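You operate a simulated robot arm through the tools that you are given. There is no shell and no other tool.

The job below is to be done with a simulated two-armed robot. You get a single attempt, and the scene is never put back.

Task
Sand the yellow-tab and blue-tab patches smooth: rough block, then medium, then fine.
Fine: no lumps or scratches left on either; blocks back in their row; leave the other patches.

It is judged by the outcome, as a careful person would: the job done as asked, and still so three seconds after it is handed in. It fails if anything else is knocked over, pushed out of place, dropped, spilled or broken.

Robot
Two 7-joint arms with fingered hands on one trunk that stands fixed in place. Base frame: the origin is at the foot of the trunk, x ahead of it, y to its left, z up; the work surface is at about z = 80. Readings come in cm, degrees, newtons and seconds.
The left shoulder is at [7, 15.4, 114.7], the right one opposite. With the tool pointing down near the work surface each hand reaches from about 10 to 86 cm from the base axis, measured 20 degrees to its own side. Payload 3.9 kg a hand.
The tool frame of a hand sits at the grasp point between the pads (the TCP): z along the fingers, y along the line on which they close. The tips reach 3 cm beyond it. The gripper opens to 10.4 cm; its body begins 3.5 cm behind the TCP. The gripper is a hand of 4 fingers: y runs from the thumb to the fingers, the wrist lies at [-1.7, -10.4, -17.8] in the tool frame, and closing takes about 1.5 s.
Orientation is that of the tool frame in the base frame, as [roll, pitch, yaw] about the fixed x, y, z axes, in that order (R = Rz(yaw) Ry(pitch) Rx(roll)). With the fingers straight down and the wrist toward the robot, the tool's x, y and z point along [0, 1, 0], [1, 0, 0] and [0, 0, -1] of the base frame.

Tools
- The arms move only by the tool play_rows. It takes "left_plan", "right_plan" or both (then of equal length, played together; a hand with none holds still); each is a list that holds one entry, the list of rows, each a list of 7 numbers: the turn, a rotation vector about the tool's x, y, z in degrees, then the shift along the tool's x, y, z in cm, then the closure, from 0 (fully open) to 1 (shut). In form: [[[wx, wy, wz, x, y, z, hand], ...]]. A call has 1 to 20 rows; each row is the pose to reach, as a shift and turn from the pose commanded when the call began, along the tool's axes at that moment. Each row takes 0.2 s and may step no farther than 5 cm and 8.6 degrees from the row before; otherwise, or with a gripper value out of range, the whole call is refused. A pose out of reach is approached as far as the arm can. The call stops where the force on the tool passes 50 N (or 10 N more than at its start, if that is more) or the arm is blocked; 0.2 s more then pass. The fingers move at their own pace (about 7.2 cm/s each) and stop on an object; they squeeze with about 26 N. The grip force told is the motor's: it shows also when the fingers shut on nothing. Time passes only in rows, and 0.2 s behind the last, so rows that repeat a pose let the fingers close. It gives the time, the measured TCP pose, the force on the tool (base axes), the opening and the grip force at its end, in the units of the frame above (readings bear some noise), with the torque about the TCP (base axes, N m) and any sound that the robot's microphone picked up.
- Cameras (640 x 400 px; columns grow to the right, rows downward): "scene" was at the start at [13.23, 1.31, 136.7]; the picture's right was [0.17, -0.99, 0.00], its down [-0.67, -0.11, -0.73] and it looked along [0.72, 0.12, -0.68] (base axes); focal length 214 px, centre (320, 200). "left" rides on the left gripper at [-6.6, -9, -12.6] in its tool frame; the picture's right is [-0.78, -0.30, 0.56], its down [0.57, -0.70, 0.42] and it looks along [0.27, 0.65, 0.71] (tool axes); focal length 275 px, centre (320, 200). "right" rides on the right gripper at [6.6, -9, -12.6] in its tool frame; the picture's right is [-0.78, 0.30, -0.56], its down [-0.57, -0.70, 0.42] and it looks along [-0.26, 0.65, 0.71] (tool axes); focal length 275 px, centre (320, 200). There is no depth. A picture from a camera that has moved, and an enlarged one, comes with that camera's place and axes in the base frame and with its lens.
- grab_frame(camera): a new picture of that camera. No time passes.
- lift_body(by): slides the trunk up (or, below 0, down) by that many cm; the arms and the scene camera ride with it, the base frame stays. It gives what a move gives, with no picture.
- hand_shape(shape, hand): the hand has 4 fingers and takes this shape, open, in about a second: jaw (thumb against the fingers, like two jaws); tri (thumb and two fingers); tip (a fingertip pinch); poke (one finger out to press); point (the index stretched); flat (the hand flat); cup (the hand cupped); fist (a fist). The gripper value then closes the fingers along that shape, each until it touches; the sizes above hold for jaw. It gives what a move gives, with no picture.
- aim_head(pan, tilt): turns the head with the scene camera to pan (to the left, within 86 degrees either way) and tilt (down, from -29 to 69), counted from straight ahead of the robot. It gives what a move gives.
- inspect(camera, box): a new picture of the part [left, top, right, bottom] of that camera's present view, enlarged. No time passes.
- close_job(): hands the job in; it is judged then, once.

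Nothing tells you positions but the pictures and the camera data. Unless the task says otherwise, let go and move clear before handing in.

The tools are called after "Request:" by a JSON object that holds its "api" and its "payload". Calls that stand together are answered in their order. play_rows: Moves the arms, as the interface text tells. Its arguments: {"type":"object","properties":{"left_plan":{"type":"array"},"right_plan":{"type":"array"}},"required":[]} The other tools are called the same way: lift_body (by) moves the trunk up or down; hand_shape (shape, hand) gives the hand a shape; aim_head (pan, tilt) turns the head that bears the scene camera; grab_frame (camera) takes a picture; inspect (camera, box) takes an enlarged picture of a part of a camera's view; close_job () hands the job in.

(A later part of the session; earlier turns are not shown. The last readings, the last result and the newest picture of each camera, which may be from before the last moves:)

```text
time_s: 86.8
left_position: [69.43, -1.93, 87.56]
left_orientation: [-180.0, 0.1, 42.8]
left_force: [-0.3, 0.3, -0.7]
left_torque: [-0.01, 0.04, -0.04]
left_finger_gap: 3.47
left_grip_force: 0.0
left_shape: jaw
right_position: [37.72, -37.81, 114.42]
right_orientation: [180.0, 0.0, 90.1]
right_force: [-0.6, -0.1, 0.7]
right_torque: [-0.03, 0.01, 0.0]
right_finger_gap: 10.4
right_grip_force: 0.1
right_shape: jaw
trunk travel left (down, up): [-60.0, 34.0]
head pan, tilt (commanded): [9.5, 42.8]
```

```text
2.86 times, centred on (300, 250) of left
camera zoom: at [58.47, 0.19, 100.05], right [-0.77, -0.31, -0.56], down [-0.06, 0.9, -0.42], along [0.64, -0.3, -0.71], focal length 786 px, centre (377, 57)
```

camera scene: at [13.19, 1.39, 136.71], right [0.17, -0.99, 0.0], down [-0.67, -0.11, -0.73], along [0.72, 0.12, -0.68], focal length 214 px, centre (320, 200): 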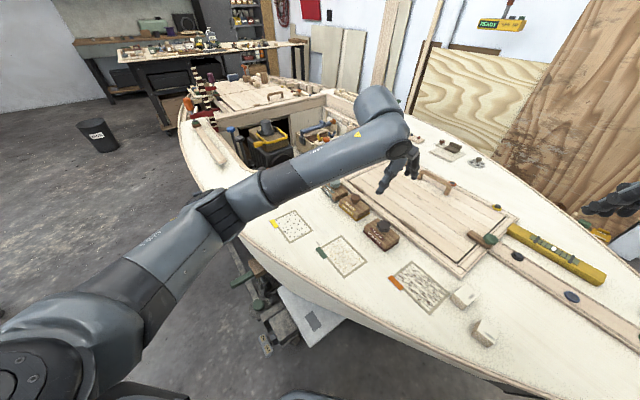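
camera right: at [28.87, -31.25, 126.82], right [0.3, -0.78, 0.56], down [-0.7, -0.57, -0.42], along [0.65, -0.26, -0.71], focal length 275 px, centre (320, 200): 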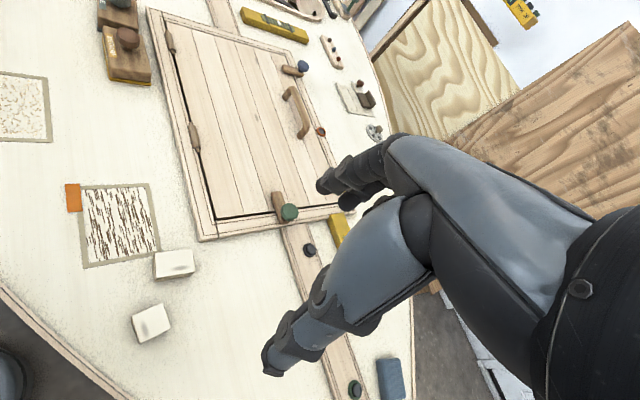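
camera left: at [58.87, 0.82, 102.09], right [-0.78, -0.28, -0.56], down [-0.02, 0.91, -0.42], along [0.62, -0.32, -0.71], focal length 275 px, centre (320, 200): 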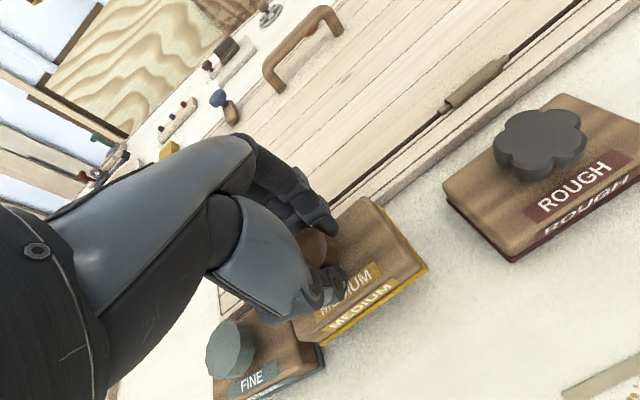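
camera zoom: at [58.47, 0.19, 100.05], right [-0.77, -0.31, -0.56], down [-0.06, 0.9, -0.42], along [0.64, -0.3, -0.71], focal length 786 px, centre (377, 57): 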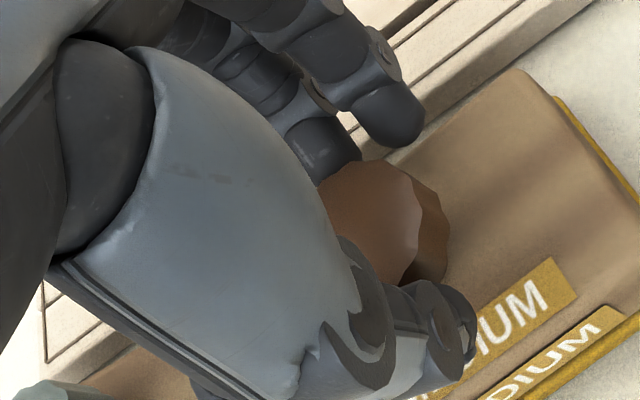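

Back on its mark. Fingers are clear; opening the rest of the way and rising.

Request:
{"api": "play_rows", "payload": {"left_plan": [[[0, 0, 0, 0, 0, 0, 0.62], [0, 0, 0, 0, 0, 0, 0.56], [0, 0, 0, 0, 0, 0, 0.5], [0, 0, 0, 0, 0, 0, 0.48], [0, 0, 0, 0, 0, 0, 0.48]]]}}

Request:
{"api": "inspect", "payload": {"camera": "right", "box": [80, 0, 240, 110]}}

Request:
{"api": "inspect", "payload": {"camera": "left", "box": [220, 180, 380, 320]}}

```text
time_s: 88.0
left_position: [69.43, -2.11, 87.57]
left_orientation: [179.9, 0.1, 42.8]
left_force: [0.1, -0.8, 0.3]
left_torque: [0.03, -0.02, 0.0]
left_finger_gap: 5.35
left_grip_force: 0.0
left_shape: jaw
right_position: [37.68, -37.67, 114.48]
right_orientation: [180.0, 0.1, 90.1]
right_force: [-0.1, 0.0, 0.0]
right_torque: [-0.02, -0.03, 0.02]
right_finger_gap: 10.39
right_grip_force: 0.1
right_shape: jaw
trunk travel left (down, up): [-60.0, 34.0]
head pan, tilt (commanded): [9.5, 42.8]
```

```text
3.64 times, centred on (160, 55) of right
camera zoom: at [28.84, -31.25, 126.82], right [0.3, -0.78, 0.56], down [-0.7, -0.57, -0.42], along [0.65, -0.26, -0.71], focal length 1001 px, centre (902, 727)
```

zoom: 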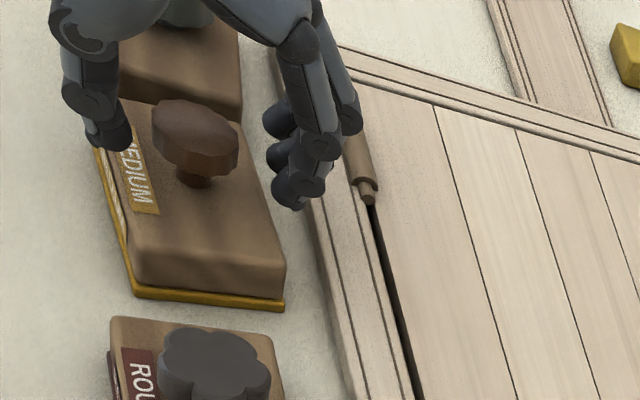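

```text
2.86 times, centred on (300, 250) of left
camera zoom: at [58.48, 0.18, 100.04], right [-0.77, -0.31, -0.56], down [-0.06, 0.9, -0.42], along [0.63, -0.3, -0.71], focal length 786 px, centre (377, 57)
```

zoom: 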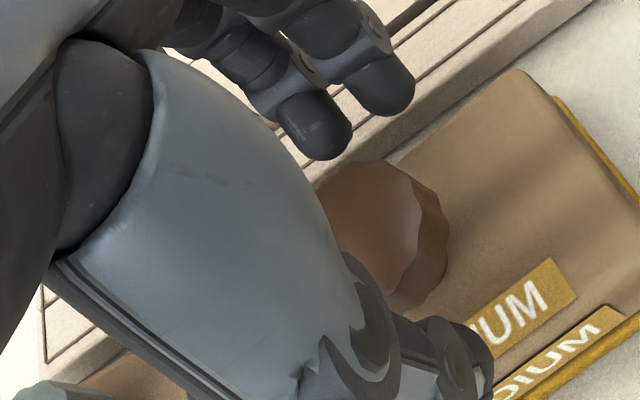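

The medium block is free and in place. Rising, then moving over to hover above the fine block's knob.

Request:
{"api": "play_rows", "payload": {"left_plan": [[[0, 0, 0, 0, 0, -1, 0.48], [0, 0, 0, 0, 0, -3, 0.48], [0, 0, 0, 0, 0, -5.5, 0.4], [0, 0, -0.5, 1, -0.1, -7.5, 0.3], [0, 0, -1, 4, -0.4, -8, 0.28], [0, 0, -1.5, 8, -0.8, -8, 0.25], [0, 0, -2.2, 11, -1.1, -7.5, 0.25], [0, 0, -2.2, 11.67, -1.13, -6.5, 0.25], [0, 0, -2.2, 11.67, -1.13, -6.5, 0.25]]]}}

Request:
{"api": "grab_frame", "payload": {"camera": "left"}}

Request:
{"api": "inspect", "payload": {"camera": "right", "box": [80, 0, 240, 110]}}

Request:
{"api": "inspect", "payload": {"camera": "scene", "box": [310, 150, 430, 250]}}

```text
time_s: 90.0
left_position: [77.38, 6.92, 94.09]
left_orientation: [180.0, 0.1, 45.0]
left_force: [-0.2, -0.1, 0.2]
left_torque: [0.0, -0.02, 0.01]
left_finger_gap: 7.76
left_grip_force: 0.1
left_shape: jaw
right_position: [37.7, -37.87, 114.43]
right_orientation: [-180.0, 0.0, 90.0]
right_force: [-0.6, -0.3, -0.4]
right_torque: [-0.03, -0.01, -0.01]
right_finger_gap: 10.36
right_grip_force: 0.1
right_shape: jaw
trunk travel left (down, up): [-60.0, 34.0]
head pan, tilt (commanded): [9.5, 42.8]
```

```text
taken
camera left: at [66.27, 8.68, 106.55], right [-0.76, -0.34, -0.56], down [-0.09, 0.9, -0.42], along [0.65, -0.27, -0.71], focal length 275 px, centre (320, 200)
```

left: 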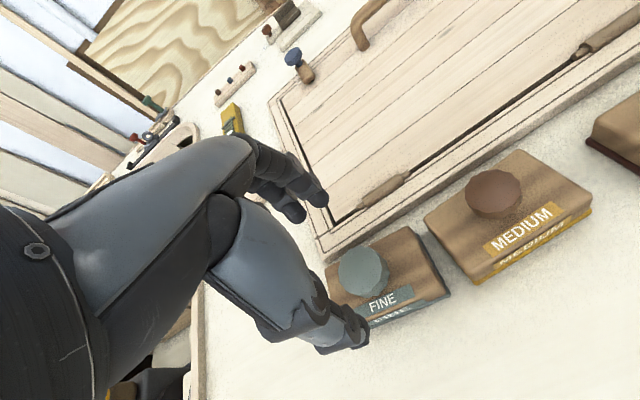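

```text
3.64 times, centred on (160, 55) of right
camera zoom: at [28.83, -31.24, 126.83], right [0.3, -0.78, 0.56], down [-0.7, -0.57, -0.42], along [0.65, -0.26, -0.71], focal length 1001 px, centre (902, 727)
```

zoom: 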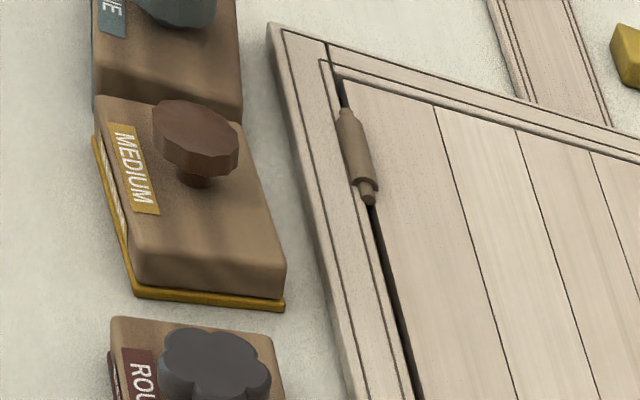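

```text
4.00 times, centred on (370, 200) of scene
camera zoom: at [13.22, 1.3, 136.71], right [0.17, -0.99, 0.0], down [-0.67, -0.11, -0.73], along [0.72, 0.12, -0.68], focal length 858 px, centre (120, 200)
```

zoom: 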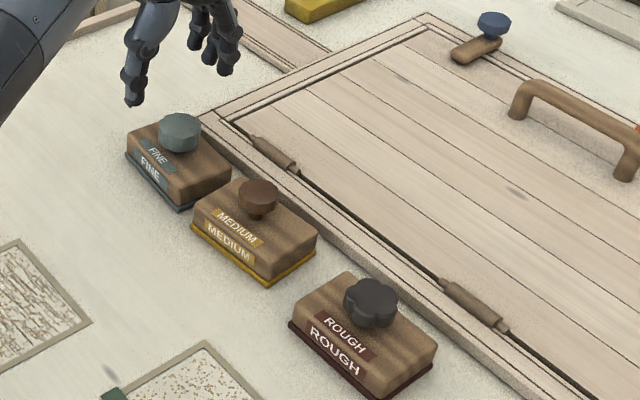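

Medium is in line within about 3°. For a better reference on the fine block I'll shift the right arm a little so its camera sees the whole row, and keep the left hand still.

Request:
{"api": "play_rows", "payload": {"right_plan": [[[0, 0, 0, 2, 1, 0, 0], [0, 0, 0, 4.5, 2.2, 0, 0], [0, 0, 0, 7, 3.5, 0, 0], [0, 0, 0, 9, 4.5, 0, 0], [0, 0, 0, 9, 4.5, 0, 0]]]}}

Request:
{"api": "grab_frame", "payload": {"camera": "right"}}

Request:
{"api": "inspect", "payload": {"camera": "left", "box": [200, 150, 500, 390]}}

```text
time_s: 91.2
left_position: [77.27, 6.81, 94.03]
left_orientation: [-180.0, 0.0, 45.0]
left_force: [0.3, 0.3, 0.6]
left_torque: [0.02, 0.01, 0.03]
left_finger_gap: 7.78
left_grip_force: 0.1
left_shape: jaw
right_position: [42.17, -28.92, 114.44]
right_orientation: [-180.0, 0.0, 90.0]
right_force: [0.2, 0.0, 0.5]
right_torque: [0.03, -0.03, 0.0]
right_finger_gap: 10.36
right_grip_force: 0.1
right_shape: jaw
trunk travel left (down, up): [-60.0, 34.0]
head pan, tilt (commanded): [9.5, 42.8]
```

```text
taken
camera right: at [33.3, -22.28, 126.8], right [0.3, -0.78, 0.56], down [-0.7, -0.57, -0.42], along [0.65, -0.26, -0.71], focal length 275 px, centre (320, 200)
```

right: 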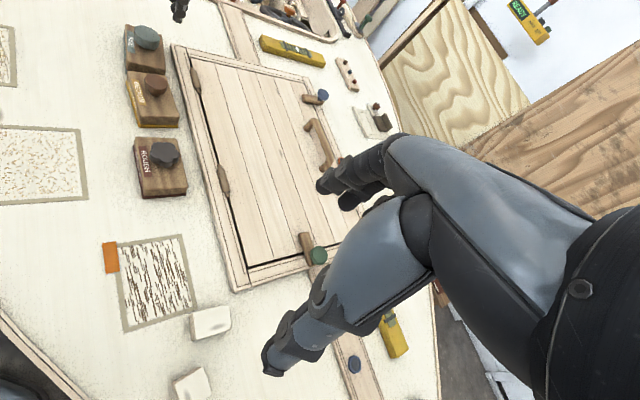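

```text
1.67 times, centred on (350, 270) of left
camera zoom: at [66.22, 8.66, 106.57], right [-0.76, -0.34, -0.56], down [-0.09, 0.9, -0.42], along [0.65, -0.27, -0.71], focal length 459 px, centre (270, 83)
```

zoom: 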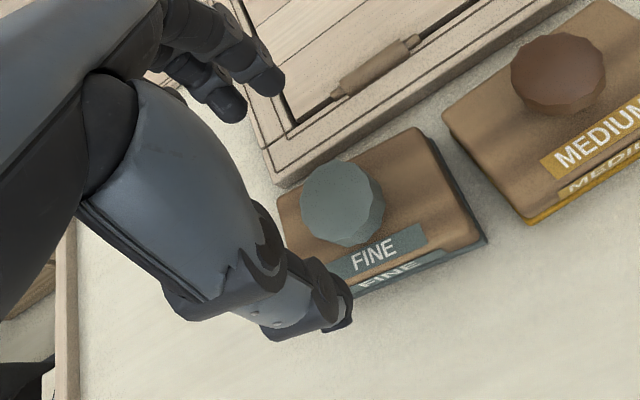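

Now the whole row is visible from the right camera. Taking a reference zoom of it.

Request:
{"api": "inspect", "payload": {"camera": "right", "box": [90, 10, 250, 110]}}

Request:
{"api": "inspect", "payload": {"camera": "right", "box": [90, 100, 250, 210]}}

Request:
{"api": "inspect", "payload": {"camera": "scene", "box": [310, 165, 410, 255]}}

```text
4.00 times, centred on (170, 60) of right
camera zoom: at [33.3, -22.28, 126.8], right [0.3, -0.78, 0.56], down [-0.7, -0.57, -0.42], along [0.65, -0.26, -0.71], focal length 1101 px, centre (920, 760)
```

zoom: 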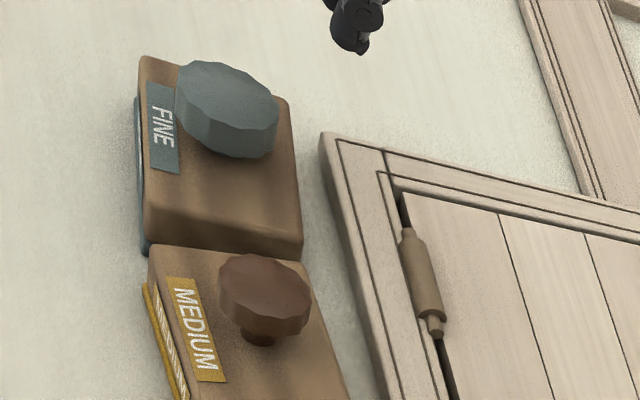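

```text
3.64 times, centred on (170, 155) of right
camera zoom: at [33.3, -22.28, 126.8], right [0.3, -0.78, 0.56], down [-0.7, -0.57, -0.42], along [0.65, -0.26, -0.71], focal length 1001 px, centre (866, 364)
```

zoom: 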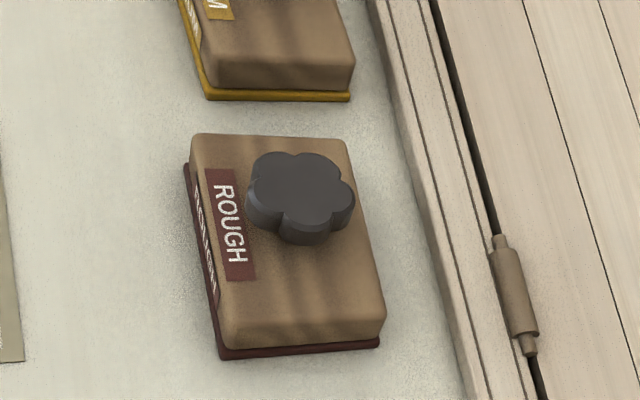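

```text
4.44 times, centred on (360, 210) of scene
camera zoom: at [13.18, 1.26, 136.71], right [0.17, -0.99, 0.0], down [-0.67, -0.11, -0.73], along [0.72, 0.12, -0.68], focal length 953 px, centre (142, 156)
```

zoom: 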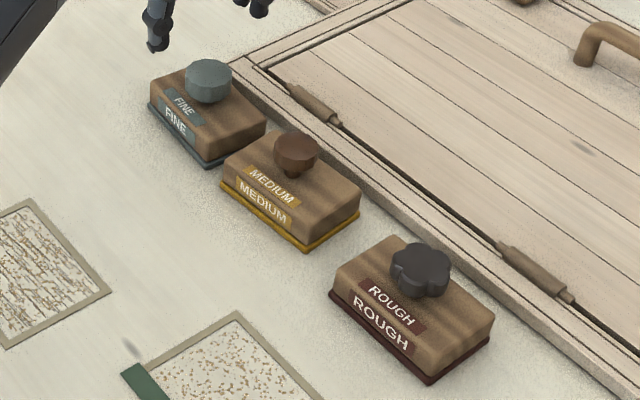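

The row matches the opening picture closely. Now I descend onto the fine block's knob, correcting about 0.45 cm toward the finger side.

Request:
{"api": "play_rows", "payload": {"left_plan": [[[0, 0, 0, -0.18, 0.45, 1, 0.3], [0, 0, 0, -0.18, 0.45, 3, 0.33], [0, 0, 0, -0.18, 0.45, 5, 0.35], [0, 0, 0, -0.18, 0.45, 6.5, 0.35], [0, 0, 0, -0.18, 0.45, 6.5, 0.35]]]}}

Request:
{"api": "inspect", "payload": {"camera": "left", "box": [200, 150, 440, 390]}}

Request:
{"api": "inspect", "payload": {"camera": "right", "box": [90, 10, 250, 110]}}

```text
time_s: 92.4
left_position: [77.45, 6.43, 87.57]
left_orientation: [180.0, -0.1, 45.0]
left_force: [-0.4, -0.8, -0.3]
left_torque: [-0.01, -0.01, -0.01]
left_finger_gap: 6.79
left_grip_force: 0.1
left_shape: jaw
right_position: [42.22, -28.94, 114.42]
right_orientation: [180.0, 0.0, 90.0]
right_force: [-0.1, 0.3, 0.4]
right_torque: [-0.03, 0.01, -0.02]
right_finger_gap: 10.39
right_grip_force: 0.2
right_shape: jaw
trunk travel left (down, up): [-60.0, 34.0]
head pan, tilt (commanded): [9.5, 42.8]
```

```text
1.67 times, centred on (320, 270) of left
camera zoom: at [66.38, 8.24, 99.94], right [-0.76, -0.34, -0.56], down [-0.09, 0.9, -0.43], along [0.65, -0.27, -0.71], focal length 459 px, centre (320, 83)
```

zoom: 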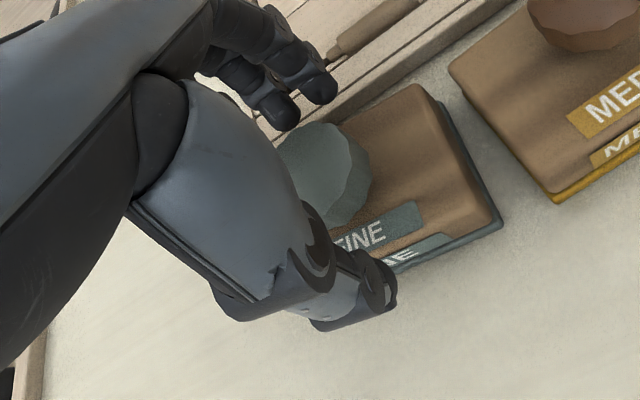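

```text
4.00 times, centred on (170, 60) of right
camera zoom: at [33.33, -22.26, 126.8], right [0.3, -0.78, 0.56], down [-0.7, -0.57, -0.42], along [0.65, -0.26, -0.71], focal length 1101 px, centre (920, 760)
```

zoom: 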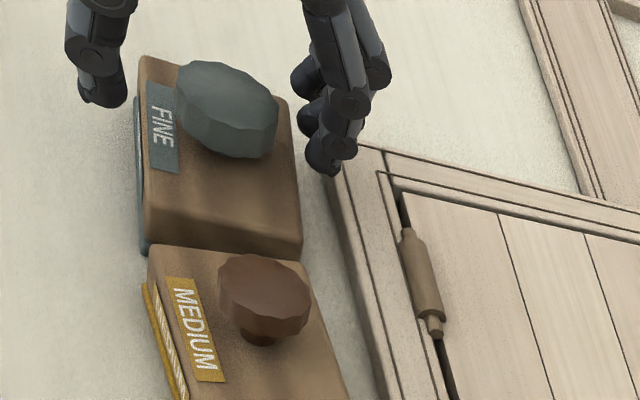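

Centred around the knob. Closing gradually.

Request:
{"api": "play_rows", "payload": {"left_plan": [[[0, 0, 0, -0.15, 0, 0, 0.42], [0, 0, 0, -0.15, 0, 0, 0.48], [0, 0, 0, -0.15, 0, 0, 0.54], [0, 0, 0, -0.15, 0, 0, 0.6], [0, 0, 0, -0.15, 0, 0, 0.66], [0, 0, 0, -0.15, 0, 0, 0.72], [0, 0, 0, -0.15, 0, 0, 0.8], [0, 0, 0, -0.15, 0, 0, 0.9], [0, 0, 0, -0.15, 0, 0, 1], [0, 0, 0, -0.15, 0, 0, 1], [0, 0, 0, -0.15, 0, 0, 1]]]}}

Request:
{"api": "inspect", "payload": {"camera": "left", "box": [200, 150, 440, 390]}}

Request:
{"api": "inspect", "payload": {"camera": "right", "box": [90, 10, 250, 110]}}

```text
time_s: 94.8
left_position: [77.34, 6.47, 87.55]
left_orientation: [-180.0, 0.0, 45.0]
left_force: [-0.1, 0.0, 0.6]
left_torque: [0.0, -0.03, 0.01]
left_finger_gap: 3.06
left_grip_force: 26.4
left_shape: jaw
right_position: [42.37, -28.85, 114.39]
right_orientation: [-180.0, -0.1, 89.9]
right_force: [0.1, 0.1, 0.8]
right_torque: [0.01, 0.02, 0.01]
right_finger_gap: 10.37
right_grip_force: 0.1
right_shape: jaw
trunk travel left (down, up): [-60.0, 34.0]
head pan, tilt (commanded): [9.5, 42.8]
```

```text
1.67 times, centred on (320, 270) of left
camera zoom: at [66.26, 8.1, 99.99], right [-0.76, -0.34, -0.56], down [-0.09, 0.9, -0.42], along [0.65, -0.27, -0.71], focal length 459 px, centre (320, 83)
```

zoom: 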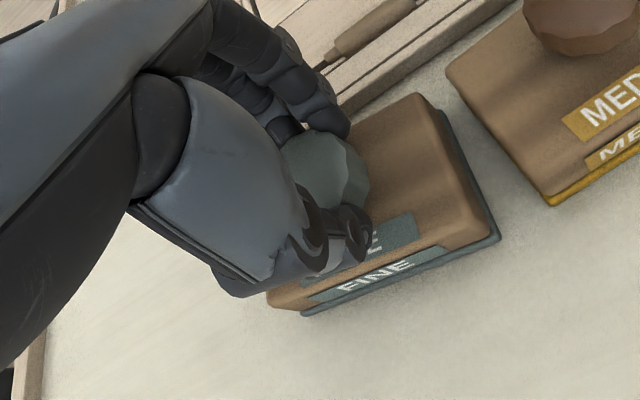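

```text
4.00 times, centred on (170, 60) of right
camera zoom: at [33.36, -22.28, 126.79], right [0.3, -0.78, 0.56], down [-0.7, -0.57, -0.42], along [0.65, -0.26, -0.71], focal length 1101 px, centre (920, 760)
```

zoom: 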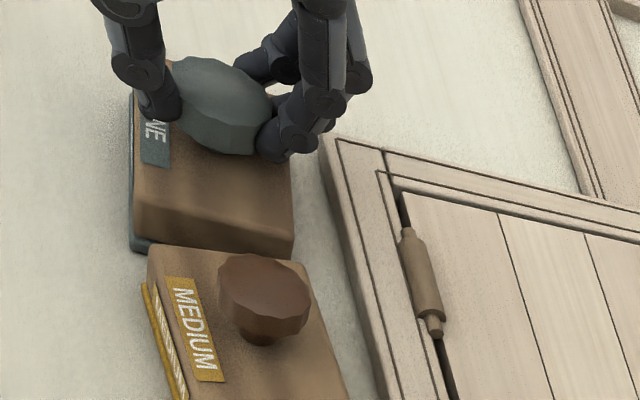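

The fine block is held. It sits about 6° clockwise in the hand, so I'll turn the hand to align it with the patch as I carry it to the yellow patch.

Request:
{"api": "play_rows", "payload": {"left_plan": [[[0, 0, 0, 0, 0, -1, 1], [0, 0, 0, 0, 0, -4, 1], [0, 0, 0, -0.2, -1.2, -7, 1], [0, 0, -1, -1, -4.8, -8, 1], [0, 0, -2.5, -1.9, -8.8, -8, 1], [0, 0, -4, -2.8, -12.8, -8, 1], [0, 0, -5, -3.7, -16.8, -8, 1], [0, 0, -6, -4.5, -20.4, -8, 1], [0, 0, -6, -4.85, -22, -7, 1], [0, 0, -6, -4.88, -22.2, -4, 1], [0, 0, -6, -4.88, -22.2, -1.5, 1], [0, 0, -6, -4.88, -22.2, -0.5, 1], [0, 0, -6, -4.88, -22.2, -0.4, 1], [0, 0, -6, -4.88, -22.2, -0.4, 1]]]}}

Request:
{"api": "inspect", "payload": {"camera": "left", "box": [240, 150, 500, 390]}}

Request:
{"api": "inspect", "payload": {"camera": "scene", "box": [220, 150, 380, 260]}}

```text
time_s: 97.8
left_position: [58.22, 18.51, 87.99]
left_orientation: [-180.0, 0.0, 51.0]
left_force: [-0.1, 1.4, -1.7]
left_torque: [-0.02, 0.01, -0.02]
left_finger_gap: 3.03
left_grip_force: 26.1
left_shape: jaw
right_position: [42.3, -28.91, 114.37]
right_orientation: [180.0, 0.0, 90.0]
right_force: [-0.9, 0.1, 0.3]
right_torque: [0.03, 0.0, -0.02]
right_finger_gap: 10.39
right_grip_force: 0.0
right_shape: jaw
trunk travel left (down, up): [-60.0, 34.0]
head pan, tilt (commanded): [9.5, 42.8]
```

```text
1.67 times, centred on (370, 270) of left
camera zoom: at [47.0, 19.23, 100.45], right [-0.72, -0.42, -0.56], down [-0.19, 0.89, -0.42], along [0.67, -0.2, -0.71], focal length 459 px, centre (237, 83)
```

zoom: 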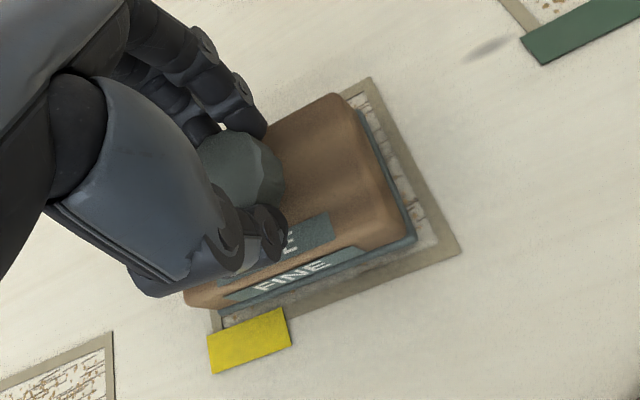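

```text
3.64 times, centred on (300, 205) of scene
camera zoom: at [13.25, 1.3, 136.7], right [0.17, -0.99, 0.0], down [-0.67, -0.11, -0.73], along [0.72, 0.12, -0.68], focal length 780 px, centre (393, 182)
```

zoom: 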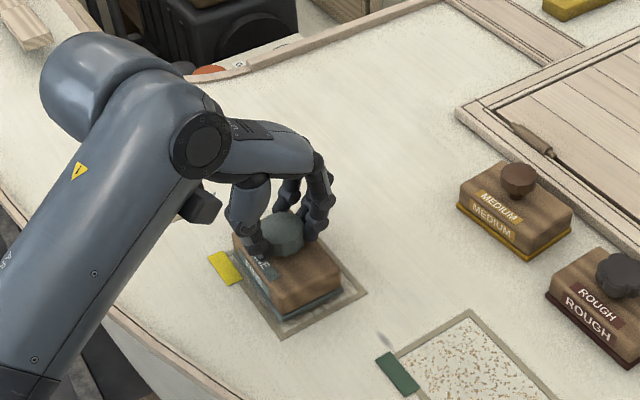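

Block is nearly parallel with the frame. Small shift, slight turn, and press.

Request:
{"api": "play_rows", "payload": {"left_plan": [[[0, 0, -0.8, -0.1, 0.25, 0, 1], [0, 0, -1.5, -0.21, 0.53, 0, 1], [0, 0, -1.5, -0.21, 0.53, 0.3, 1], [0, 0, -1.5, -0.21, 0.53, 0.6, 1], [0, 0, -1.5, -0.21, 0.53, 0.72, 1], [0, 0, -1.5, -0.21, 0.53, 0.72, 1]]]}}

Request:
{"api": "inspect", "payload": {"camera": "left", "box": [240, 150, 500, 390]}}

```text
time_s: 99.2
left_position: [58.39, 17.95, 87.5]
left_orientation: [179.8, -0.1, 52.4]
left_force: [0.9, 0.1, 8.1]
left_torque: [-0.05, -0.12, 0.05]
left_finger_gap: 3.06
left_grip_force: 26.7
left_shape: jaw
right_position: [42.12, -28.93, 114.38]
right_orientation: [179.9, -0.1, 90.1]
right_force: [-0.1, -0.6, 0.2]
right_torque: [0.0, -0.01, 0.01]
right_finger_gap: 10.39
right_grip_force: 0.1
right_shape: jaw
trunk travel left (down, up): [-60.0, 34.0]
head pan, tilt (commanded): [9.5, 42.8]
```

```text
1.67 times, centred on (370, 270) of left
camera zoom: at [47.14, 18.34, 99.83], right [-0.7, -0.44, -0.56], down [-0.21, 0.88, -0.43], along [0.68, -0.18, -0.71], focal length 459 px, centre (237, 83)
```

zoom: 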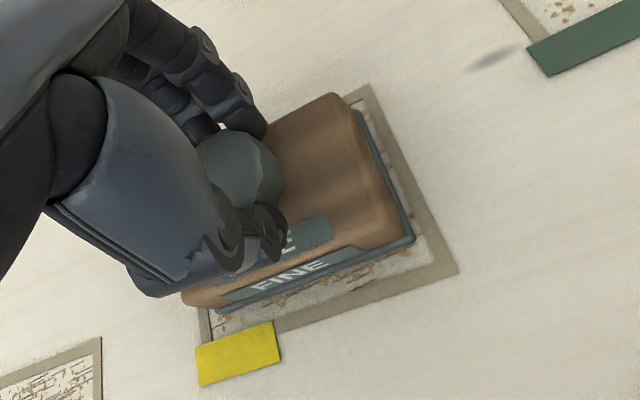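

Well seated in the frame. Running the fine raster on yellow.

Request:
{"api": "play_rows", "payload": {"left_plan": [[[0, 0, 0, 0.67, -0.52, 0.08, 1], [0, 0, 0, 1.35, -1.03, 0.08, 1], [0, 0, 0, 0.16, -1.19, 0.08, 1], [0, 0, 0, -1.03, -1.35, 0.08, 1], [0, 0, 0, -1.11, -0.75, 0.08, 1], [0, 0, 0, 0.08, -0.59, 0.08, 1], [0, 0, 0, 1.27, -0.44, 0.08, 1], [0, 0, 0, 1.19, 0.16, 0.08, 1], [0, 0, 0, 0, 0, 0.08, 1], [0, 0, 0, -1.19, -0.16, 0.08, 1], [0, 0, 0, -1.27, 0.44, 0.08, 1], [0, 0, 0, -0.08, 0.59, 0.08, 1], [0, 0, 0, 1.11, 0.75, 0.08, 1], [0, 0, 0, 1.05, 1.25, 0.08, 1], [0, 0, 0, -0.14, 1.09, 0.08, 1], [0, 0, 0, -1.33, 0.93, 0.08, 1], [0, 0, 0, -0.08, 0.59, 0.08, 1], [0, 0, 0, 1.19, 0.16, 0.08, 1], [0, 0, 0, 0, 0, 0.08, 1]]]}}

Request:
{"api": "inspect", "payload": {"camera": "left", "box": [240, 150, 500, 390]}}

Request:
{"api": "play_rows", "payload": {"left_plan": [[[0, 0, 0, 0, 0, -0.8, 1], [0, 0, 0, 0, 0, -3, 1], [0, 0, 0, 3, 0.4, -6, 1], [0, 0, 0, 7, 0.9, -8, 1], [0, 0, 0, 10, 1.3, -8, 1], [0, 0, 0, 11, 1.4, -8, 1], [0, 0, 0, 11, 1.4, -8, 1]]]}}

Request:
{"api": "inspect", "payload": {"camera": "scene", "box": [268, 208, 316, 248]}}

Request:
{"api": "grab_frame", "payload": {"camera": "left"}}

```text
time_s: 103.2
left_position: [58.47, 17.96, 87.22]
left_orientation: [180.0, -0.1, 52.7]
left_force: [2.4, 3.1, 8.2]
left_torque: [0.11, -0.05, 0.01]
left_finger_gap: 3.0
left_grip_force: 26.3
left_shape: jaw
right_position: [42.16, -28.95, 114.41]
right_orientation: [179.9, 0.0, 90.0]
right_force: [0.4, 0.8, -0.2]
right_torque: [0.01, -0.03, -0.04]
right_finger_gap: 10.36
right_grip_force: 0.0
right_shape: jaw
trunk travel left (down, up): [-60.0, 34.0]
head pan, tilt (commanded): [9.5, 42.8]
```

```text
1.67 times, centred on (370, 270) of left
camera zoom: at [47.15, 18.23, 99.71], right [-0.71, -0.44, -0.56], down [-0.21, 0.88, -0.42], along [0.68, -0.18, -0.71], focal length 459 px, centre (237, 83)
```

zoom: 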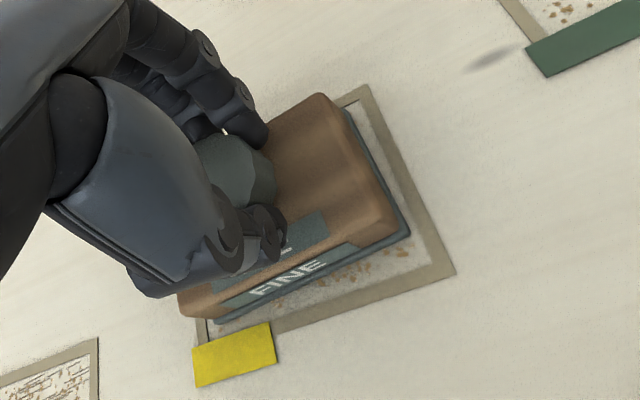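

```text
time_s: 104.8
left_position: [66.31, 25.88, 95.0]
left_orientation: [-180.0, -0.1, 52.5]
left_force: [0.1, -0.2, -1.8]
left_torque: [-0.04, 0.01, 0.02]
left_finger_gap: 3.04
left_grip_force: 25.7
left_shape: jaw
right_position: [42.2, -28.86, 114.25]
right_orientation: [-180.0, 0.0, 90.0]
right_force: [-0.1, 0.4, 0.4]
right_torque: [0.01, -0.01, 0.0]
right_finger_gap: 10.38
right_grip_force: 0.2
right_shape: jaw
trunk travel left (down, up): [-60.0, 34.0]
head pan, tilt (commanded): [9.5, 42.8]
```

```text
10.00 times, centred on (292, 228) of scene
camera zoom: at [13.24, 1.31, 136.7], right [0.17, -0.99, 0.0], down [-0.67, -0.11, -0.73], along [0.72, 0.12, -0.68], focal length 2145 px, centre (600, -80)
```

zoom: 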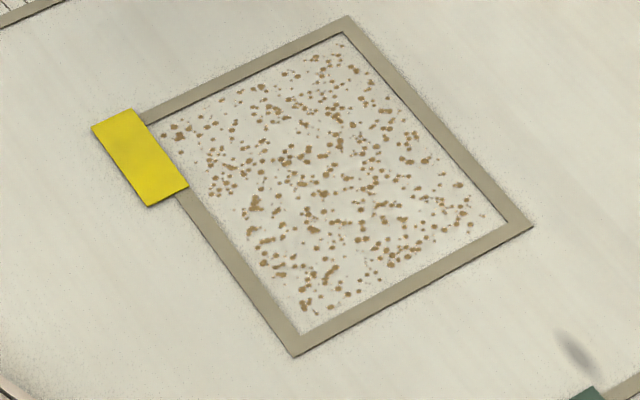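

```text
taken
camera left: at [55.18, 26.19, 107.43], right [-0.71, -0.44, -0.56], down [-0.21, 0.88, -0.42], along [0.68, -0.18, -0.71], focal length 275 px, centre (320, 200)
```

left: 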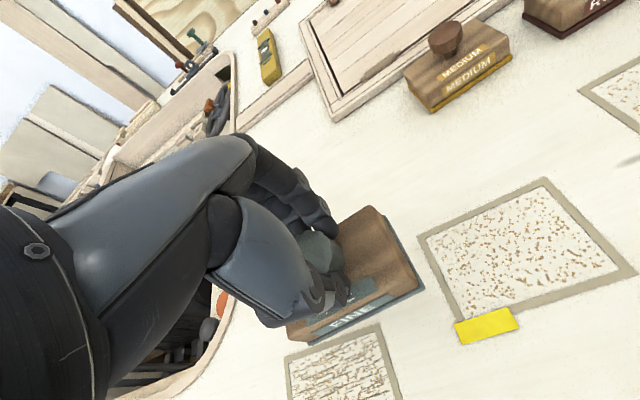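

The scratches on yellow are gone; only dust specks remain, just like the green patch. Zooming in to be sure.

Request:
{"api": "inspect", "payload": {"camera": "left", "box": [420, 180, 530, 260]}}

Request:
{"api": "inspect", "payload": {"camera": "left", "box": [520, 180, 630, 270]}}

Request:
{"api": "inspect", "payload": {"camera": "left", "box": [430, 230, 550, 320]}}

```text
5.00 times, centred on (475, 220) of left
camera zoom: at [55.18, 26.19, 107.43], right [-0.71, -0.44, -0.56], down [-0.21, 0.88, -0.42], along [0.68, -0.18, -0.71], focal length 1376 px, centre (-455, 100)
```

zoom: 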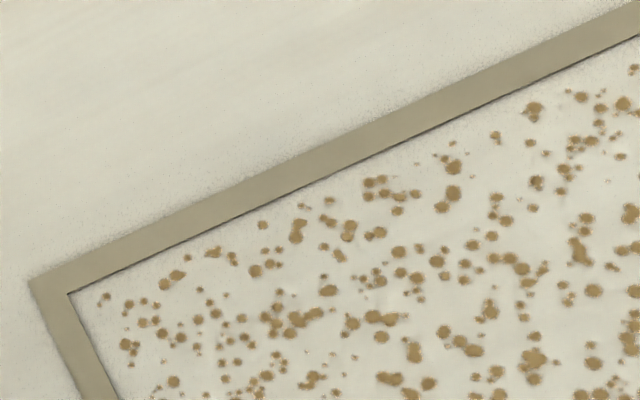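

```text
4.44 times, centred on (575, 225) of left
camera zoom: at [55.18, 26.19, 107.43], right [-0.71, -0.44, -0.56], down [-0.21, 0.88, -0.42], along [0.68, -0.18, -0.71], focal length 1224 px, centre (-813, 89)
```

zoom: 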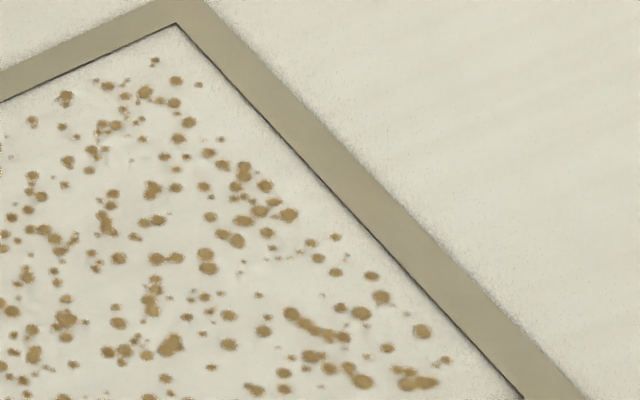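

```text
4.44 times, centred on (490, 275) of left
camera zoom: at [55.18, 26.19, 107.43], right [-0.71, -0.44, -0.56], down [-0.21, 0.88, -0.42], along [0.68, -0.18, -0.71], focal length 1224 px, centre (-436, -133)
```

zoom: 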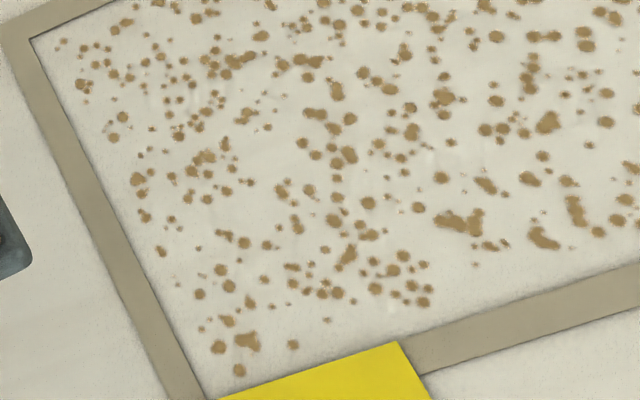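

Yellow is finished: no lumps or scratches. Taking the fine block over to hover above blue.

Request:
{"api": "play_rows", "payload": {"left_plan": [[[0, 0, 0, 1.5, -0.9, 0, 1], [0, 0, 0, 4.3, -2.6, 0, 1], [0, 0, 0, 7, -4.3, 0, 1], [0, 0, 0, 8.4, -5.4, 0, 1], [0, 0, 0, 8.4, -5.4, 2.5, 1], [0, 0, 0, 8.4, -5.4, 5, 1], [0, 0, 0, 8.4, -5.4, 6.6, 1], [0, 0, 0, 8.4, -5.4, 7.2, 1], [0, 0, 0, 8.4, -5.4, 7.2, 1]]]}}

Request:
{"api": "inspect", "payload": {"camera": "left", "box": [240, 150, 500, 390]}}

```text
time_s: 106.8
left_position: [67.11, 35.81, 88.02]
left_orientation: [180.0, 0.0, 52.5]
left_force: [-0.3, 1.0, -0.6]
left_torque: [-0.03, 0.04, 0.03]
left_finger_gap: 2.99
left_grip_force: 25.9
left_shape: jaw
right_position: [42.32, -28.89, 114.37]
right_orientation: [180.0, 0.0, 89.9]
right_force: [0.4, 1.0, -0.5]
right_torque: [-0.02, 0.0, -0.01]
right_finger_gap: 10.38
right_grip_force: 0.1
right_shape: jaw
trunk travel left (down, up): [-60.0, 34.0]
head pan, tilt (commanded): [9.5, 42.8]
```

```text
1.67 times, centred on (370, 270) of left
camera zoom: at [55.93, 36.16, 100.5], right [-0.71, -0.44, -0.56], down [-0.21, 0.88, -0.42], along [0.68, -0.18, -0.71], focal length 459 px, centre (237, 83)
```

zoom: 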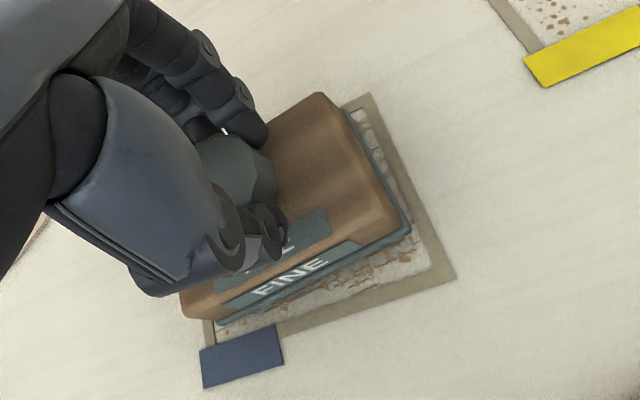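

The block twisted about 4° in the hand; I'll turn the hand back, shift slightly and press on the blue patch.

Request:
{"api": "play_rows", "payload": {"left_plan": [[[0, 0, 2, 0, -0.22, 0, 1], [0, 0, 4, 0, -0.45, 0, 1], [0, 0, 4, 0, -0.45, 0.4, 1], [0, 0, 4, 0, -0.45, 0.7, 1], [0, 0, 4, 0, -0.45, 0.9, 1], [0, 0, 4, 0, -0.45, 0.9, 1]]]}}

Request:
{"api": "inspect", "payload": {"camera": "left", "box": [240, 150, 500, 390]}}

```text
time_s: 108.2
left_position: [66.74, 36.07, 87.25]
left_orientation: [179.8, -0.2, 48.6]
left_force: [1.7, 0.5, 8.1]
left_torque: [0.02, -0.06, 0.01]
left_finger_gap: 3.0
left_grip_force: 26.3
left_shape: jaw
right_position: [42.09, -28.84, 114.45]
right_orientation: [179.9, 0.1, 90.1]
right_force: [-0.4, 0.7, 1.0]
right_torque: [0.0, 0.0, 0.02]
right_finger_gap: 10.37
right_grip_force: 0.1
right_shape: jaw
trunk travel left (down, up): [-60.0, 34.0]
head pan, tilt (commanded): [9.5, 42.8]
```

```text
1.67 times, centred on (370, 270) of left
camera zoom: at [55.56, 37.14, 99.71], right [-0.73, -0.39, -0.56], down [-0.14, 0.89, -0.42], along [0.66, -0.23, -0.71], focal length 459 px, centre (237, 83)
```

zoom: 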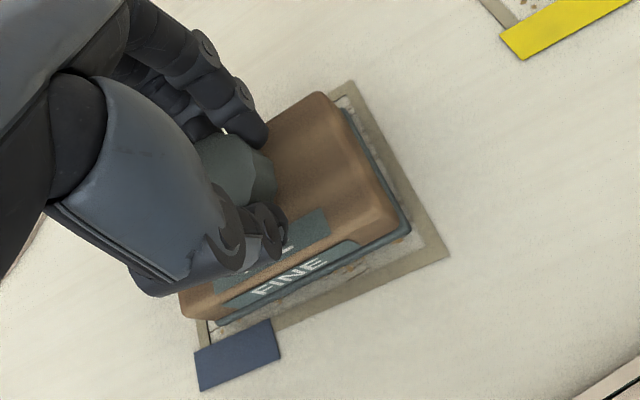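

Aligned and in contact (about 8 N). Running the fine raster on blue.

Request:
{"api": "play_rows", "payload": {"left_plan": [[[0, 0, 0, 0.64, -0.56, 0.1, 1], [0, 0, 0, 1.37, -1.12, 0.1, 1], [0, 0, 0, 0.08, -1.2, 0.1, 1], [0, 0, 0, -1.02, -1.27, 0.1, 1], [0, 0, 0, -1.06, -0.67, 0.1, 1], [0, 0, 0, 0.04, -0.6, 0.1, 1], [0, 0, 0, 1.34, -0.52, 0.1, 1], [0, 0, 0, 1.3, 0.08, 0.1, 1], [0, 0, 0, 0, 0, 0.1, 1], [0, 0, 0, -1.1, -0.07, 0.1, 1], [0, 0, 0, -1.14, 0.53, 0.1, 1], [0, 0, 0, -0.04, 0.6, 0.1, 1], [0, 0, 0, 1.26, 0.68, 0.1, 1], [0, 0, 0, 1.22, 1.28, 0.1, 1], [0, 0, 0, -0.08, 1.2, 0.1, 1], [0, 0, 0, -1.17, 1.13, 0.1, 1], [0, 0, 0, -0.04, 0.6, 0.1, 1], [0, 0, 0, 1.2, 0.08, 0.1, 1], [0, 0, 0, 0, 0, 0.1, 1]]]}}

Request:
{"api": "play_rows", "payload": {"left_plan": [[[0, 0, 0, 0, 0, -0.8, 1], [0, 0, 0, 0, 0, -3, 1], [0, 0, 0, -0.1, 2, -6, 1], [0, 0, 0, -0.4, 6, -8, 1], [0, 0, 0, -0.6, 9, -8, 1], [0, 0, 0, -0.6, 10, -8, 1], [0, 0, 0, -0.6, 10, -8, 1]]]}}

Request:
{"api": "inspect", "payload": {"camera": "scene", "box": [235, 185, 283, 220]}}

Request:
{"api": "grab_frame", "payload": {"camera": "left"}}

```text
time_s: 112.2
left_position: [66.49, 36.16, 87.16]
left_orientation: [-179.9, -0.2, 48.7]
left_force: [3.5, 3.3, 14.8]
left_torque: [0.06, -0.2, 0.01]
left_finger_gap: 3.12
left_grip_force: 26.2
left_shape: jaw
right_position: [42.05, -28.89, 114.46]
right_orientation: [179.9, -0.1, 90.2]
right_force: [0.4, 0.8, 0.2]
right_torque: [0.0, -0.01, -0.03]
right_finger_gap: 10.37
right_grip_force: 0.1
right_shape: jaw
trunk travel left (down, up): [-60.0, 34.0]
head pan, tilt (commanded): [9.5, 42.8]
```

```text
time_s: 113.8
left_position: [73.87, 29.29, 94.85]
left_orientation: [-179.9, 0.0, 48.5]
left_force: [0.6, -0.3, -1.8]
left_torque: [-0.05, 0.04, 0.02]
left_finger_gap: 3.07
left_grip_force: 26.4
left_shape: jaw
right_position: [42.26, -28.9, 114.43]
right_orientation: [180.0, 0.1, 89.9]
right_force: [-0.4, -1.0, -0.3]
right_torque: [0.01, 0.03, -0.01]
right_finger_gap: 10.38
right_grip_force: 0.0
right_shape: jaw
trunk travel left (down, up): [-60.0, 34.0]
head pan, tilt (commanded): [9.5, 42.8]
```

```text
11.43 times, centred on (259, 202) of scene
camera zoom: at [13.26, 1.34, 136.7], right [0.17, -0.99, 0.0], down [-0.67, -0.11, -0.73], along [0.72, 0.12, -0.68], focal length 2451 px, centre (1017, 171)
```

zoom: 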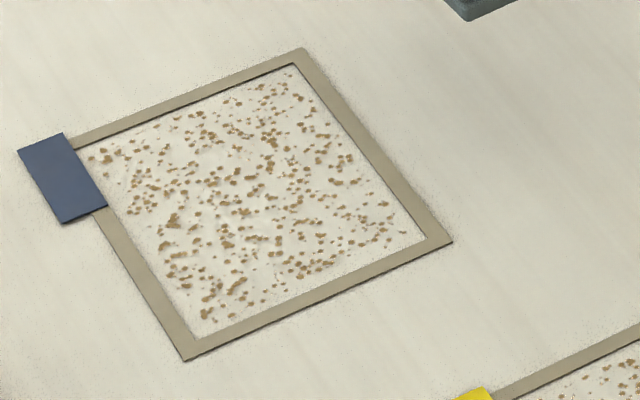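

```text
taken
camera left: at [62.73, 30.33, 107.33], right [-0.74, -0.38, -0.56], down [-0.15, 0.89, -0.42], along [0.66, -0.23, -0.71], focal length 275 px, centre (320, 200)
```

left: 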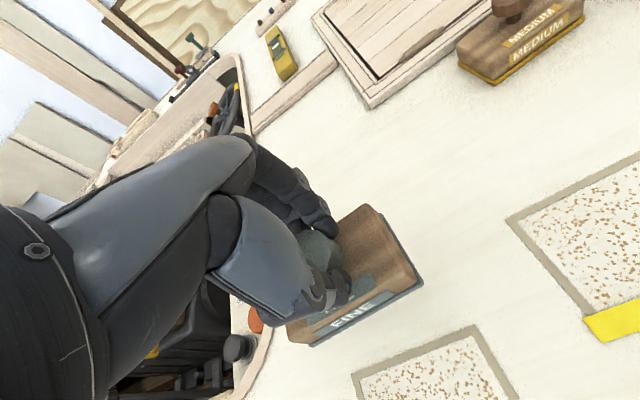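

Blue looks smooth too. Checking both patches at high zoom for any leftover scratch before returning the block.

Request:
{"api": "inspect", "payload": {"camera": "scene", "box": [240, 187, 262, 202]}}

Request:
{"api": "inspect", "payload": {"camera": "scene", "box": [248, 198, 274, 216]}}

Request:
{"api": "inspect", "payload": {"camera": "scene", "box": [254, 188, 274, 206]}}

Request:
{"api": "inspect", "payload": {"camera": "left", "box": [260, 170, 440, 360]}}

```text
16.00 times, centred on (251, 194) of scene
camera zoom: at [13.26, 1.34, 136.7], right [0.17, -0.99, 0.0], down [-0.67, -0.11, -0.73], along [0.72, 0.12, -0.68], focal length 3432 px, centre (1424, 288)
```

zoom: 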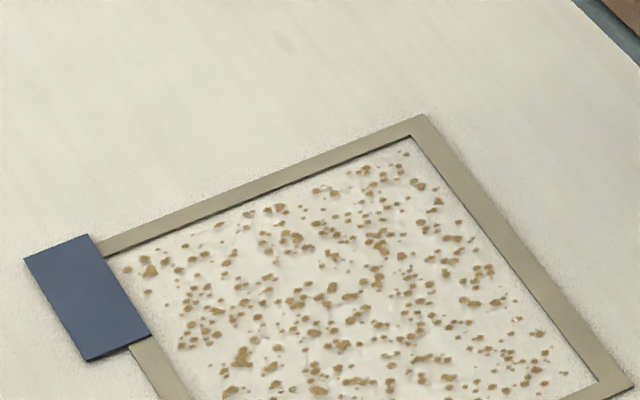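

```text
16.00 times, centred on (261, 207) of scene
camera zoom: at [13.26, 1.34, 136.7], right [0.17, -0.99, 0.0], down [-0.67, -0.11, -0.73], along [0.72, 0.12, -0.68], focal length 3432 px, centre (1264, 88)
```

zoom: 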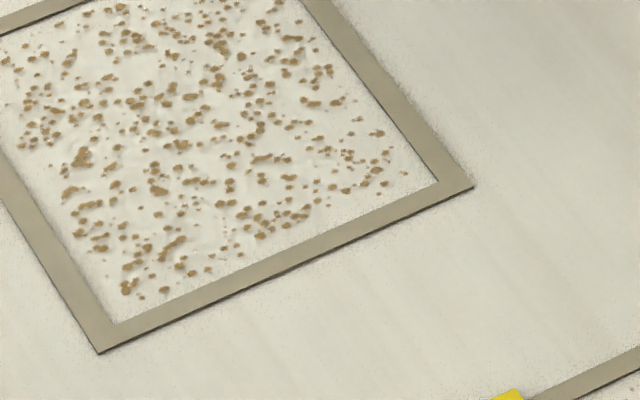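

```text
16.00 times, centred on (264, 197) of scene
camera zoom: at [13.26, 1.34, 136.7], right [0.17, -0.99, 0.0], down [-0.67, -0.11, -0.73], along [0.72, 0.12, -0.68], focal length 3432 px, centre (1216, 248)
```

zoom: 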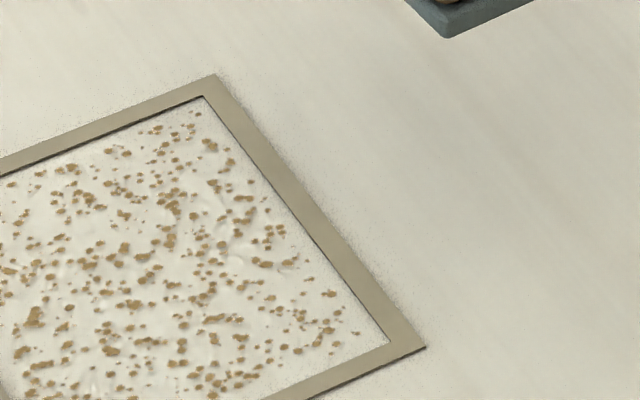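

```text
2.11 times, centred on (350, 265) of left
camera zoom: at [62.73, 30.33, 107.33], right [-0.74, -0.38, -0.56], down [-0.15, 0.89, -0.42], along [0.66, -0.23, -0.71], focal length 580 px, centre (257, 63)
```

zoom: 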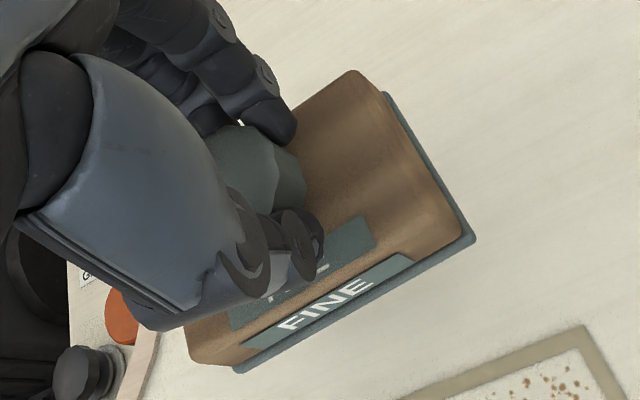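

Both patches are smooth. The fine block turned about 8° in hand overall, so I'll rotate the hand to compensate while carrying it back, hovering over its slot for comparison.

Request:
{"api": "play_rows", "payload": {"left_plan": [[[0, 0, 1, -1, 1.2, -1, 1], [0, 0, 2.5, -3, 3.6, -2, 1], [0, 0, 4, -5.3, 6.4, -2, 1], [0, 0, 5.5, -7.7, 9.2, -2, 1], [0, 0, 7, -10, 12, -2, 1], [0, 0, 8.5, -12.3, 14.8, -2, 1], [0, 0, 10, -14, 16.8, -1.5, 1], [0, 0, 11, -14.7, 17.6, 0, 1], [0, 0, 11.5, -14.83, 17.8, 2.5, 1], [0, 0, 11.5, -14.83, 17.8, 4.5, 1], [0, 0, 11.5, -14.83, 17.8, 5.2, 1], [0, 0, 11.5, -14.83, 17.8, 5.2, 1]]]}}

Request:
{"api": "inspect", "payload": {"camera": "right", "box": [90, 10, 250, 110]}}

Request:
{"api": "inspect", "payload": {"camera": "left", "box": [240, 150, 500, 390]}}

Request:
{"api": "inspect", "payload": {"camera": "scene", "box": [310, 165, 410, 255]}}

```text
time_s: 116.4
left_position: [77.4, 6.12, 89.58]
left_orientation: [-180.0, 0.1, 37.1]
left_force: [0.2, 0.4, -1.8]
left_torque: [-0.04, 0.02, 0.02]
left_finger_gap: 3.03
left_grip_force: 25.8
left_shape: jaw
right_position: [42.26, -28.85, 114.31]
right_orientation: [-180.0, 0.0, 90.1]
right_force: [-0.2, -0.2, 0.1]
right_torque: [0.02, 0.0, 0.01]
right_finger_gap: 10.39
right_grip_force: 0.0
right_shape: jaw
trunk travel left (down, up): [-60.0, 34.0]
head pan, tilt (commanded): [9.5, 42.8]
```

```text
4.00 times, centred on (170, 60) of right
camera zoom: at [33.38, -22.29, 126.78], right [0.3, -0.78, 0.56], down [-0.7, -0.57, -0.42], along [0.65, -0.26, -0.71], focal length 1101 px, centre (920, 760)
```

zoom: 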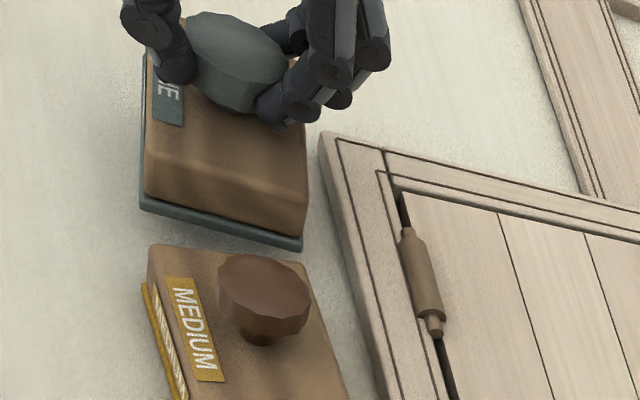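

```text
1.67 times, centred on (370, 270) of left
camera zoom: at [66.62, 9.34, 102.06], right [-0.8, -0.23, -0.56], down [0.03, 0.9, -0.42], along [0.6, -0.36, -0.71], focal length 459 px, centre (237, 83)
```

zoom: 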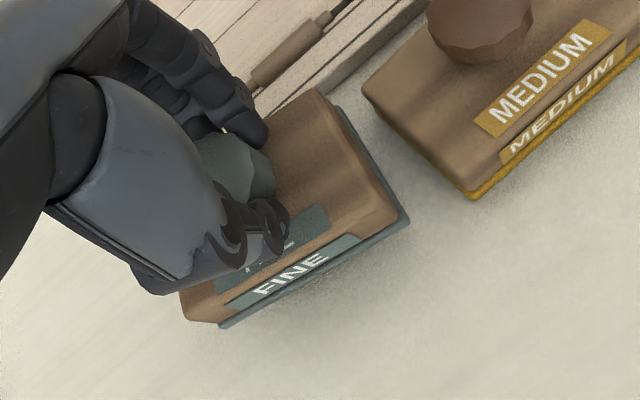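

```text
4.44 times, centred on (360, 210) of scene
camera zoom: at [13.27, 1.28, 136.7], right [0.17, -0.99, 0.0], down [-0.67, -0.11, -0.73], along [0.72, 0.12, -0.68], focal length 953 px, centre (142, 156)
```

zoom: 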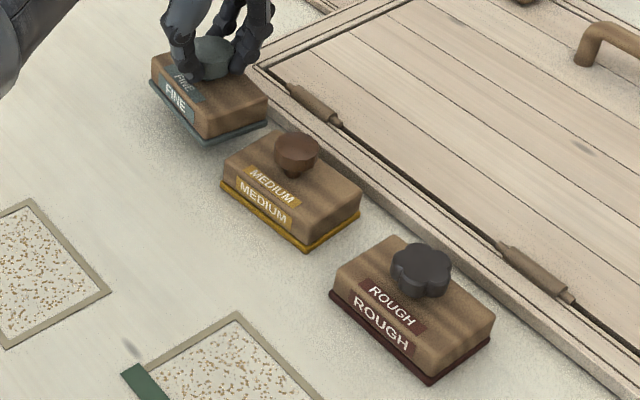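

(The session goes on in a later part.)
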